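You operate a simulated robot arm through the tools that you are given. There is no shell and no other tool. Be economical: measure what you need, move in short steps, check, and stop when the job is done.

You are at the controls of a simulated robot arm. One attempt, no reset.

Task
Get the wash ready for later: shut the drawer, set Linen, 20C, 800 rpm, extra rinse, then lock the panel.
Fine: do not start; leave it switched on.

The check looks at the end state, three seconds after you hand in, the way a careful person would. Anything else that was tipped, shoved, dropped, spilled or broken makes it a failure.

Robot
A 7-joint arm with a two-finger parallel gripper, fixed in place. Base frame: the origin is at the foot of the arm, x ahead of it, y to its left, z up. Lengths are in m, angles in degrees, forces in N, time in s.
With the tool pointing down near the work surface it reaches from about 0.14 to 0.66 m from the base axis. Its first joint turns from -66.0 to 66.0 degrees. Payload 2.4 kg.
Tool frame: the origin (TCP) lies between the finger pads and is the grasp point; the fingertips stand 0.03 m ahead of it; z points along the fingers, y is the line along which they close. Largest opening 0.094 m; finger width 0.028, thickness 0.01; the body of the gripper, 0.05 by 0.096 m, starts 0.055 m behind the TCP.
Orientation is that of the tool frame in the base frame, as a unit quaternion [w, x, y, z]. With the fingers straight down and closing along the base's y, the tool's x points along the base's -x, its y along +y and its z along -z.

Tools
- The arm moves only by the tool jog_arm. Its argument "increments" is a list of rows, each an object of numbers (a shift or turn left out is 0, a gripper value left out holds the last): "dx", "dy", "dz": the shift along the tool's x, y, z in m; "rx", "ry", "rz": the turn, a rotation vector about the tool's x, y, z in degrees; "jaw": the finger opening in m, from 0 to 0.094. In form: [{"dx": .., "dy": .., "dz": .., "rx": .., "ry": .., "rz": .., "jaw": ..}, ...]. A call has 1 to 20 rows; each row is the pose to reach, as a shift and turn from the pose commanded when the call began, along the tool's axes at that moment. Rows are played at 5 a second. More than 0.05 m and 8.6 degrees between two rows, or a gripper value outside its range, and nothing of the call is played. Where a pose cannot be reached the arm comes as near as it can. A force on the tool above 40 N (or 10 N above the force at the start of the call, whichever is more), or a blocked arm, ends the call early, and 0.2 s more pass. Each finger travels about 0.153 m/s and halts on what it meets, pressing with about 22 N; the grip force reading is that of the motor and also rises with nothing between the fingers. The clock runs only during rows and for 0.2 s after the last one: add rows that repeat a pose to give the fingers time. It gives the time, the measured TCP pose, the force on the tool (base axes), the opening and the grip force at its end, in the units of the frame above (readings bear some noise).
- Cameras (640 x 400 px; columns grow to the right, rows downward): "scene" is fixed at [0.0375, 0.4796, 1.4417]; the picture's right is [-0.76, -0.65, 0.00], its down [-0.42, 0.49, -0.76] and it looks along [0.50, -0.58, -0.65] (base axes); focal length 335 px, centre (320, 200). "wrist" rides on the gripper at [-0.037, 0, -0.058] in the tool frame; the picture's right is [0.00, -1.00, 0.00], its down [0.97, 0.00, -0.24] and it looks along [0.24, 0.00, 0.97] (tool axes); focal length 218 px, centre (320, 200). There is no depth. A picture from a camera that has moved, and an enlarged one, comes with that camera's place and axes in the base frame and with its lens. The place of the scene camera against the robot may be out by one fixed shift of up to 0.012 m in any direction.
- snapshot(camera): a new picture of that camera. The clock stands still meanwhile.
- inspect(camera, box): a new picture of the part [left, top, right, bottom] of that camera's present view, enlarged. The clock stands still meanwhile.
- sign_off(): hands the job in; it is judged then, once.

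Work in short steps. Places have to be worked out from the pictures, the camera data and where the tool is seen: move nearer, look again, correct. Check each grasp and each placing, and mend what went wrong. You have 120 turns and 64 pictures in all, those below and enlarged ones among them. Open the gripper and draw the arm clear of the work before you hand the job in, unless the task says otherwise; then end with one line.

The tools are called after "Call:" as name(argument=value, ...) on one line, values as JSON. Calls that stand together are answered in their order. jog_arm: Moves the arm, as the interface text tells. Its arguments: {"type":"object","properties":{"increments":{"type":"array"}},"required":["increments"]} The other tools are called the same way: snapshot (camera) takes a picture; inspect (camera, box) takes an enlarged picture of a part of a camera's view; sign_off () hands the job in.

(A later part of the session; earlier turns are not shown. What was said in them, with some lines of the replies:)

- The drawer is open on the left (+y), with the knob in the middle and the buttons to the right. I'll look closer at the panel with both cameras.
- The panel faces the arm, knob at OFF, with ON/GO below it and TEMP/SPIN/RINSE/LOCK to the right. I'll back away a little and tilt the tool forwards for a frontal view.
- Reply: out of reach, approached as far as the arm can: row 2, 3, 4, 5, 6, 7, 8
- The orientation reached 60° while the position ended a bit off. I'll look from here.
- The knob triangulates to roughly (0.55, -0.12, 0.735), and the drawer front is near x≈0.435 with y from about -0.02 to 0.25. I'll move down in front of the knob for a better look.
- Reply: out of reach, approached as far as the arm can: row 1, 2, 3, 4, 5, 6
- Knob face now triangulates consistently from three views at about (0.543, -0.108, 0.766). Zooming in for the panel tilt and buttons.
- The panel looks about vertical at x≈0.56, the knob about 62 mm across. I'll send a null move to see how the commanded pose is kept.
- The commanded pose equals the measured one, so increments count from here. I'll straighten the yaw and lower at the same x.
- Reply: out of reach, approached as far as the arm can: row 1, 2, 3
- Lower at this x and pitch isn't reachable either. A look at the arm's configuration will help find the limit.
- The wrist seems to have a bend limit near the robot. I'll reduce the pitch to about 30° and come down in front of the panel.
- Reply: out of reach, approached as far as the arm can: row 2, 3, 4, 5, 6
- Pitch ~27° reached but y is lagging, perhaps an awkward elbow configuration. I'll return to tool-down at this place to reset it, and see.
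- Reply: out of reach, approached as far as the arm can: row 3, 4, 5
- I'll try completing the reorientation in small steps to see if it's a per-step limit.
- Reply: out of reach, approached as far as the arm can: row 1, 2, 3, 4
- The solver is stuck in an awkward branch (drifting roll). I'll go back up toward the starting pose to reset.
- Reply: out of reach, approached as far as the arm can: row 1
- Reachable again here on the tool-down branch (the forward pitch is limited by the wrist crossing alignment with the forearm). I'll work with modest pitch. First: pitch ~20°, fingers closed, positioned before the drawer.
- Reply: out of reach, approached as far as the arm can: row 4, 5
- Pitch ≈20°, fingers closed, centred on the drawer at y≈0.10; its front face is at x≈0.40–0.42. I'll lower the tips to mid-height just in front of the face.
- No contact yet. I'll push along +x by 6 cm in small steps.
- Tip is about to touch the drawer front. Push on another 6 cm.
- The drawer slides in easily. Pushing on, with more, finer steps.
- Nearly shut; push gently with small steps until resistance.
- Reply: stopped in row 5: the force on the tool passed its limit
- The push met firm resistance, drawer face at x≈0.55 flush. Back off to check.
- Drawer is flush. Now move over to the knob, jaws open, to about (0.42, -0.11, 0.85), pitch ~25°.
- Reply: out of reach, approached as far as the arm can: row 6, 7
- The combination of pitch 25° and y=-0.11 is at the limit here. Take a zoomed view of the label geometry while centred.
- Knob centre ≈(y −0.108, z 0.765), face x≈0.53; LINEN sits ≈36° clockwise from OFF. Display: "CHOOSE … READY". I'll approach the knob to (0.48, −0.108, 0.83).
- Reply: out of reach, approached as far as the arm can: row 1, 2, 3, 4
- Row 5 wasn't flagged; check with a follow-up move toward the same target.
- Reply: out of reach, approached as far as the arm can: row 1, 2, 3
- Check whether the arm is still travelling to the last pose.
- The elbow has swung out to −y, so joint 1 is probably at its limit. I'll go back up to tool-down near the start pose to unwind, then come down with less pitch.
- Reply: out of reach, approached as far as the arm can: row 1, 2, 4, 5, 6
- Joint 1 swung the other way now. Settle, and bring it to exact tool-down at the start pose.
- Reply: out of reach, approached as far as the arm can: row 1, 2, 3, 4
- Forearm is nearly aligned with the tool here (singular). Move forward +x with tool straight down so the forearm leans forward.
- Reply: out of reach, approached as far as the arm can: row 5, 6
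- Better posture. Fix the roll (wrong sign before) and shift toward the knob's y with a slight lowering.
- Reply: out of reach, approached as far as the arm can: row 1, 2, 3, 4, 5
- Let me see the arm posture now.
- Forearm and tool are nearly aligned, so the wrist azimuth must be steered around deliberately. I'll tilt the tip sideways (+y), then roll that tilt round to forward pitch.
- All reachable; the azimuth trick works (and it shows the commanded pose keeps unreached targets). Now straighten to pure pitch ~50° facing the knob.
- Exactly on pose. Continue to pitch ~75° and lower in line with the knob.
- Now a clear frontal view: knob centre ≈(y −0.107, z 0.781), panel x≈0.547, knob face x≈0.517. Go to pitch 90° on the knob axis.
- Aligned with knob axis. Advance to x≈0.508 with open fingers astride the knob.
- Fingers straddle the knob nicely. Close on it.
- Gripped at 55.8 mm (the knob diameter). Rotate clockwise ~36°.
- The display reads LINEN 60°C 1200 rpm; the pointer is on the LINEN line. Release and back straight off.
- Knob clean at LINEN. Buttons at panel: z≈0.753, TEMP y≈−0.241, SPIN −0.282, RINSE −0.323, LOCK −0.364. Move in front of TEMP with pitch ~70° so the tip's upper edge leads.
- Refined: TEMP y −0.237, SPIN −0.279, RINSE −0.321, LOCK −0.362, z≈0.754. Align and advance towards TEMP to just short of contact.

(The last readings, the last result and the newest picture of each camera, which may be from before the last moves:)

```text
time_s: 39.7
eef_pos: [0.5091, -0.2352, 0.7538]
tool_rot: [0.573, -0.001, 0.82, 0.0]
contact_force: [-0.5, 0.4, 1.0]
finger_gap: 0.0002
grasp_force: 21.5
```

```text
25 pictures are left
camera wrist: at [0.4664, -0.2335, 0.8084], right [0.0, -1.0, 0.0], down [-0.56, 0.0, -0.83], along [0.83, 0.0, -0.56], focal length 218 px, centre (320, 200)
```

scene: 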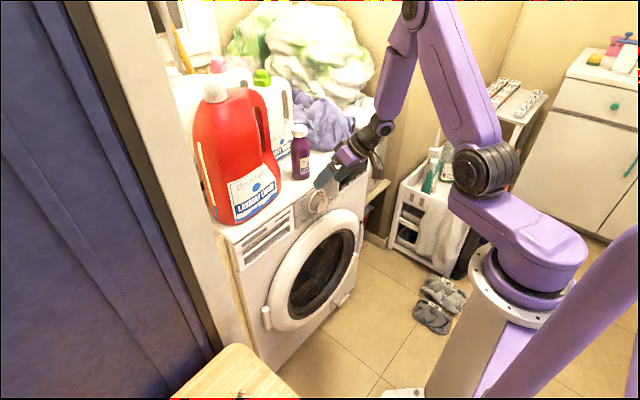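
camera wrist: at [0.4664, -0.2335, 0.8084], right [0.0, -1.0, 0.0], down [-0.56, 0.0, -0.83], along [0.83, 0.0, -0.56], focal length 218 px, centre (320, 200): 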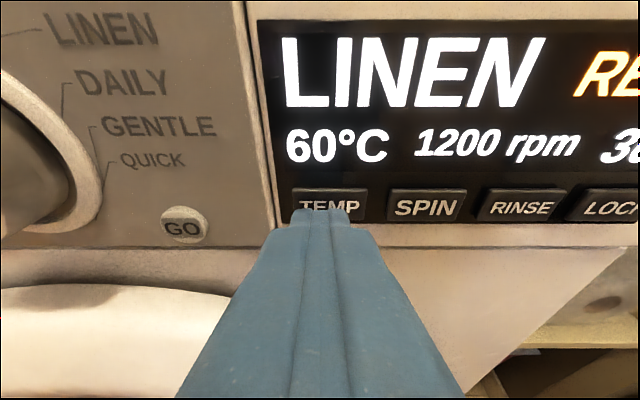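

Tip is right before TEMP, no contact yet. Press on in 2 mm steps, 8 mm max, then withdraw.

Call:
jog_arm(increments=[{"dx": -0.0007, "dz": 0.0019}, {"dx": -0.0014, "dz": 0.0038}, {"dx": -0.0021, "dz": 0.0056}])

Call:
inspect(camera="wrist", box=[240, 20, 640, 250])

```text
time_s: 40.5
eef_pos: [0.5122, -0.2339, 0.7533]
tool_rot: [0.572, 0.002, 0.82, 0.001]
contact_force: [-38.4, 4.8, 11.9]
finger_gap: 0.0
grasp_force: 21.9
```

```text
1.60 times, centred on (440, 135) of wrist
camera zoom: at [0.4697, -0.2338, 0.808], right [0.0, -1.0, 0.0], down [-0.56, 0.0, -0.83], along [0.83, 0.0, -0.56], focal length 349 px, centre (128, 304)
```

zoom: 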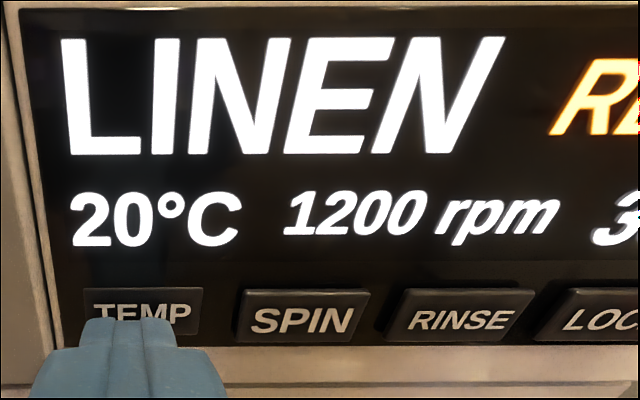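

One press gave 20 °C. Withdraw and shift to SPIN, then check.

Call:
jog_arm(increments=[{"dx": 0.0031, "dz": -0.0085}, {"dx": 0.0062, "dz": -0.017}, {"dx": 0.0062, "dy": -0.022, "dz": -0.017}, {"dx": 0.0062, "dy": -0.044, "dz": -0.017}, {"dx": 0.0062, "dy": -0.044, "dz": -0.017}])

Call:
inspect(camera="wrist", box=[140, 20, 540, 250])

```text
time_s: 41.7
eef_pos: [0.496, -0.2782, 0.7551]
tool_rot: [0.573, -0.001, 0.82, 0.0]
contact_force: [-0.2, -0.6, 0.0]
finger_gap: 0.0
grasp_force: 21.6
```

```text
1.60 times, centred on (340, 135) of wrist
camera zoom: at [0.4534, -0.2789, 0.8096], right [0.0, -1.0, 0.0], down [-0.56, 0.0, -0.83], along [0.83, 0.0, -0.56], focal length 349 px, centre (288, 304)
```

zoom: 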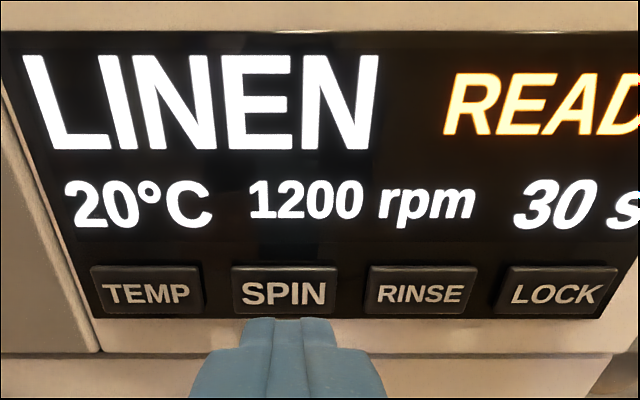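

TEMP registered once at 20 °C. Press and release SPIN.

Call:
jog_arm(increments=[{"dx": -0.0031, "dz": 0.0085}, {"dx": -0.0045, "dz": 0.0124}, {"dx": -0.0055, "dz": 0.015}, {"dx": -0.0062, "dz": 0.017}, {"dx": -0.0031, "dz": 0.0085}, {"dx": 0, "dz": 0}])

Call:
inspect(camera="wrist", box=[140, 20, 540, 250])

```text
time_s: 43.1
eef_pos: [0.497, -0.2785, 0.7534]
tool_rot: [0.573, -0.001, 0.819, 0.0]
contact_force: [-1.1, 0.4, -0.2]
finger_gap: 0.0002
grasp_force: 21.9
```

```text
1.60 times, centred on (340, 135) of wrist
camera zoom: at [0.4542, -0.2777, 0.8086], right [0.0, -1.0, 0.0], down [-0.56, 0.0, -0.83], along [0.83, 0.0, -0.56], focal length 349 px, centre (288, 304)
```

zoom: 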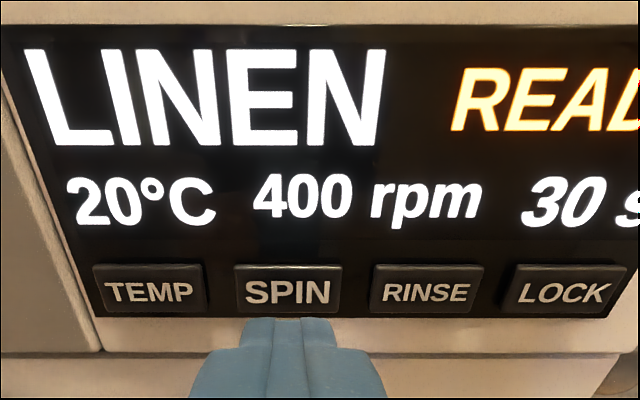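

1200 → 400 rpm (it wrapped). Press again.

Call:
jog_arm(increments=[{"dx": -0.0031, "dz": 0.0085}, {"dx": -0.0045, "dz": 0.0124}, {"dx": -0.0055, "dz": 0.015}, {"dx": -0.0062, "dz": 0.017}, {"dx": -0.0031, "dz": 0.0085}, {"dx": 0, "dz": 0}])

Call:
inspect(camera="wrist", box=[140, 20, 540, 250])

```text
time_s: 44.5
eef_pos: [0.4965, -0.2781, 0.7541]
tool_rot: [0.573, -0.001, 0.819, 0.0]
contact_force: [-0.4, -0.4, 0.3]
finger_gap: 0.0
grasp_force: 22.4
```

```text
1.60 times, centred on (340, 135) of wrist
camera zoom: at [0.4539, -0.278, 0.8088], right [0.0, -1.0, 0.0], down [-0.56, 0.0, -0.83], along [0.83, 0.0, -0.56], focal length 349 px, centre (288, 304)
```

zoom: 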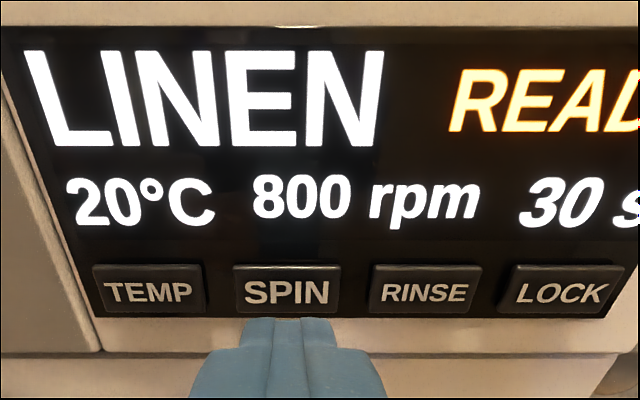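

800 rpm. Shift to RINSE (y −0.321) and press once.

Call:
jog_arm(increments=[{"dy": -0.021}, {"dy": -0.042}, {"dx": -0.0031, "dy": -0.042, "dz": 0.0085}, {"dx": -0.0045, "dy": -0.042, "dz": 0.0124}, {"dx": -0.0055, "dy": -0.042, "dz": 0.015}, {"dx": -0.0062, "dy": -0.042, "dz": 0.017}, {"dx": -0.0031, "dy": -0.042, "dz": 0.0085}, {"dx": 0, "dy": -0.042, "dz": 0}])

Call:
inspect(camera="wrist", box=[100, 20, 500, 250])

```text
time_s: 46.3
eef_pos: [0.4974, -0.3213, 0.7557]
tool_rot: [0.574, -0.001, 0.819, 0.001]
contact_force: [0.6, -0.3, -0.4]
finger_gap: 0.0002
grasp_force: 21.8
```

```text
1.60 times, centred on (300, 135) of wrist
camera zoom: at [0.455, -0.3201, 0.809], right [0.0, -1.0, 0.0], down [-0.56, 0.0, -0.83], along [0.83, 0.0, -0.56], focal length 349 px, centre (352, 304)
```

zoom: 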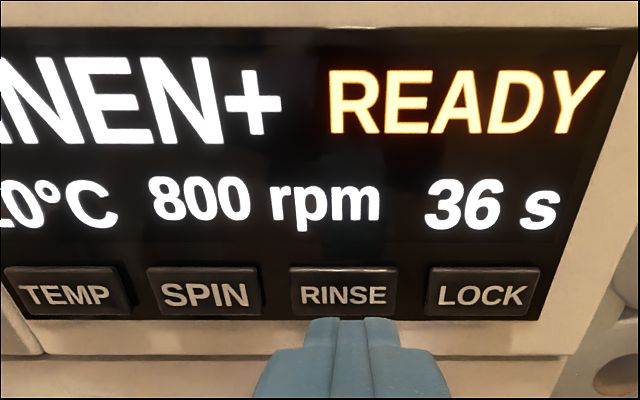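

Extra rinse is on ("LINEN+", 36 s). Shift to LOCK (y −0.362), press and hold while looking.

Call:
jog_arm(increments=[{"dy": -0.021}, {"dy": -0.041}, {"dx": -0.0031, "dy": -0.041, "dz": 0.0085}, {"dx": -0.0045, "dy": -0.041, "dz": 0.0124}, {"dx": -0.0055, "dy": -0.041, "dz": 0.015}, {"dx": -0.0062, "dy": -0.041, "dz": 0.017}])

Call:
inspect(camera="wrist", box=[0, 0, 500, 250])

```text
time_s: 47.7
eef_pos: [0.5131, -0.3605, 0.7535]
tool_rot: [0.571, 0.001, 0.821, 0.001]
contact_force: [-31.7, 7.4, 7.7]
finger_gap: 0.0
grasp_force: 21.7
```

```text
1.28 times, centred on (250, 125) of wrist
camera zoom: at [0.4697, -0.3614, 0.8082], right [0.0, -1.0, 0.0], down [-0.56, 0.0, -0.83], along [0.83, 0.0, -0.56], focal length 279 px, centre (410, 296)
```

zoom: 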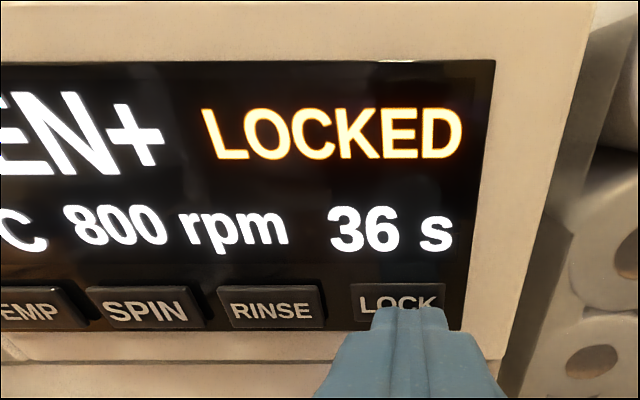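

LOCKED. Withdraw straight back, move clear and open the gripper.

Call:
jog_arm(increments=[{"dx": 0.005, "dz": -0.014}, {"dx": 0.015, "dz": -0.041}, {"dx": 0.025, "dz": -0.069}, {"dx": 0.03, "dy": 0.03, "dz": -0.09}, {"dx": 0.03, "dy": 0.06, "dz": -0.11}, {"dx": 0.03, "dy": 0.09, "dz": -0.13, "jaw": 0.08}, {"dx": 0.03, "dy": 0.1, "dz": -0.13}, {"dx": 0.03, "dy": 0.1, "dz": -0.13}])

Call:
snapshot(camera="wrist")

Call:
snapshot(camera="scene")

```text
time_s: 49.5
eef_pos: [0.382, -0.2617, 0.7705]
tool_rot: [0.573, 0.0, 0.82, 0.0]
contact_force: [-0.4, -0.4, 1.1]
finger_gap: 0.0801
grasp_force: 0.0
```

```text
18 pictures are left
camera wrist: at [0.3396, -0.2612, 0.8244], right [0.0, -1.0, 0.0], down [-0.56, 0.0, -0.83], along [0.83, 0.0, -0.56], focal length 218 px, centre (320, 200)
```

wrist: 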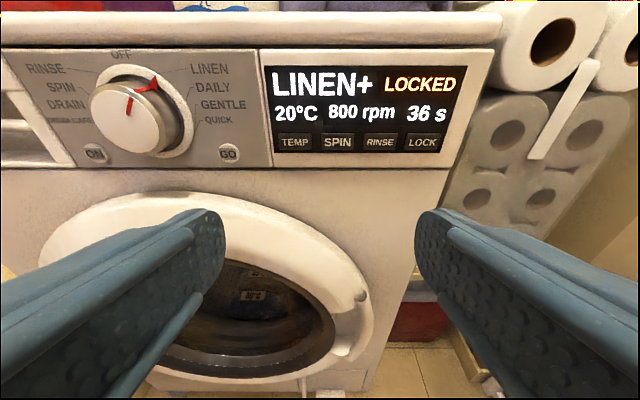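

```text
17 pictures are left
```

scene: 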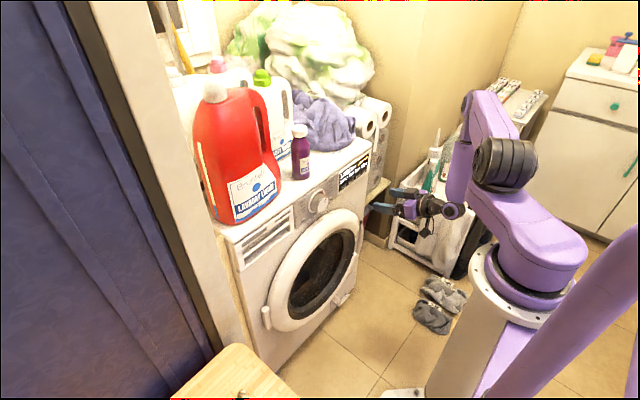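

Everything is set and LOCKED; the drawer is shut. Quick check that the arm hasn't disturbed the trolley behind it and the machine.

Call:
inspect(camera="scene", box=[360, 100, 560, 260])

Call:
inspect(camera="scene", box=[200, 140, 380, 300])

```text
2.50 times, centred on (460, 180) of scene
camera zoom: at [0.0375, 0.4796, 1.4417], right [-0.76, -0.65, 0.0], down [-0.42, 0.49, -0.76], along [0.5, -0.58, -0.65], focal length 837 px, centre (-30, 250)
```

zoom: 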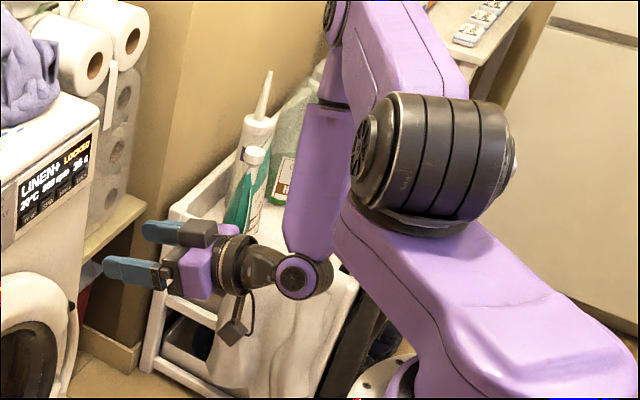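

```text
2.50 times, centred on (290, 220) of scene
camera zoom: at [0.0375, 0.4796, 1.4417], right [-0.76, -0.65, 0.0], down [-0.42, 0.49, -0.76], along [0.5, -0.58, -0.65], focal length 837 px, centre (395, 150)
```

zoom: 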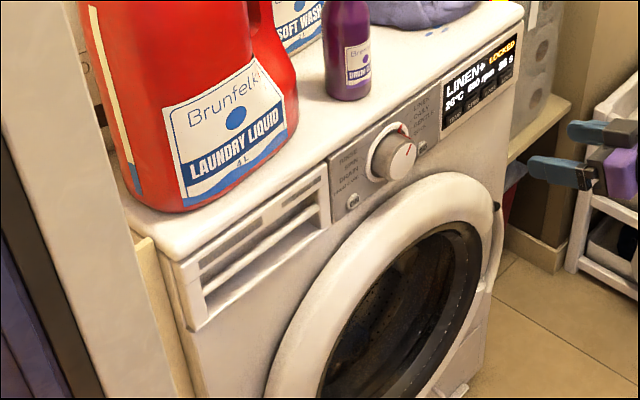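

All in order: drawer flush, settings correct, panel locked and still on, nothing disturbed. Handing in.

Call:
sign_off()

```text
The job is handed in.
```

The wash is ready for later: the drawer is shut, and the display reads LINEN+ (Linen with extra rinse), 20°C, 800 rpm, LOCKED, with the machine left on and not started.
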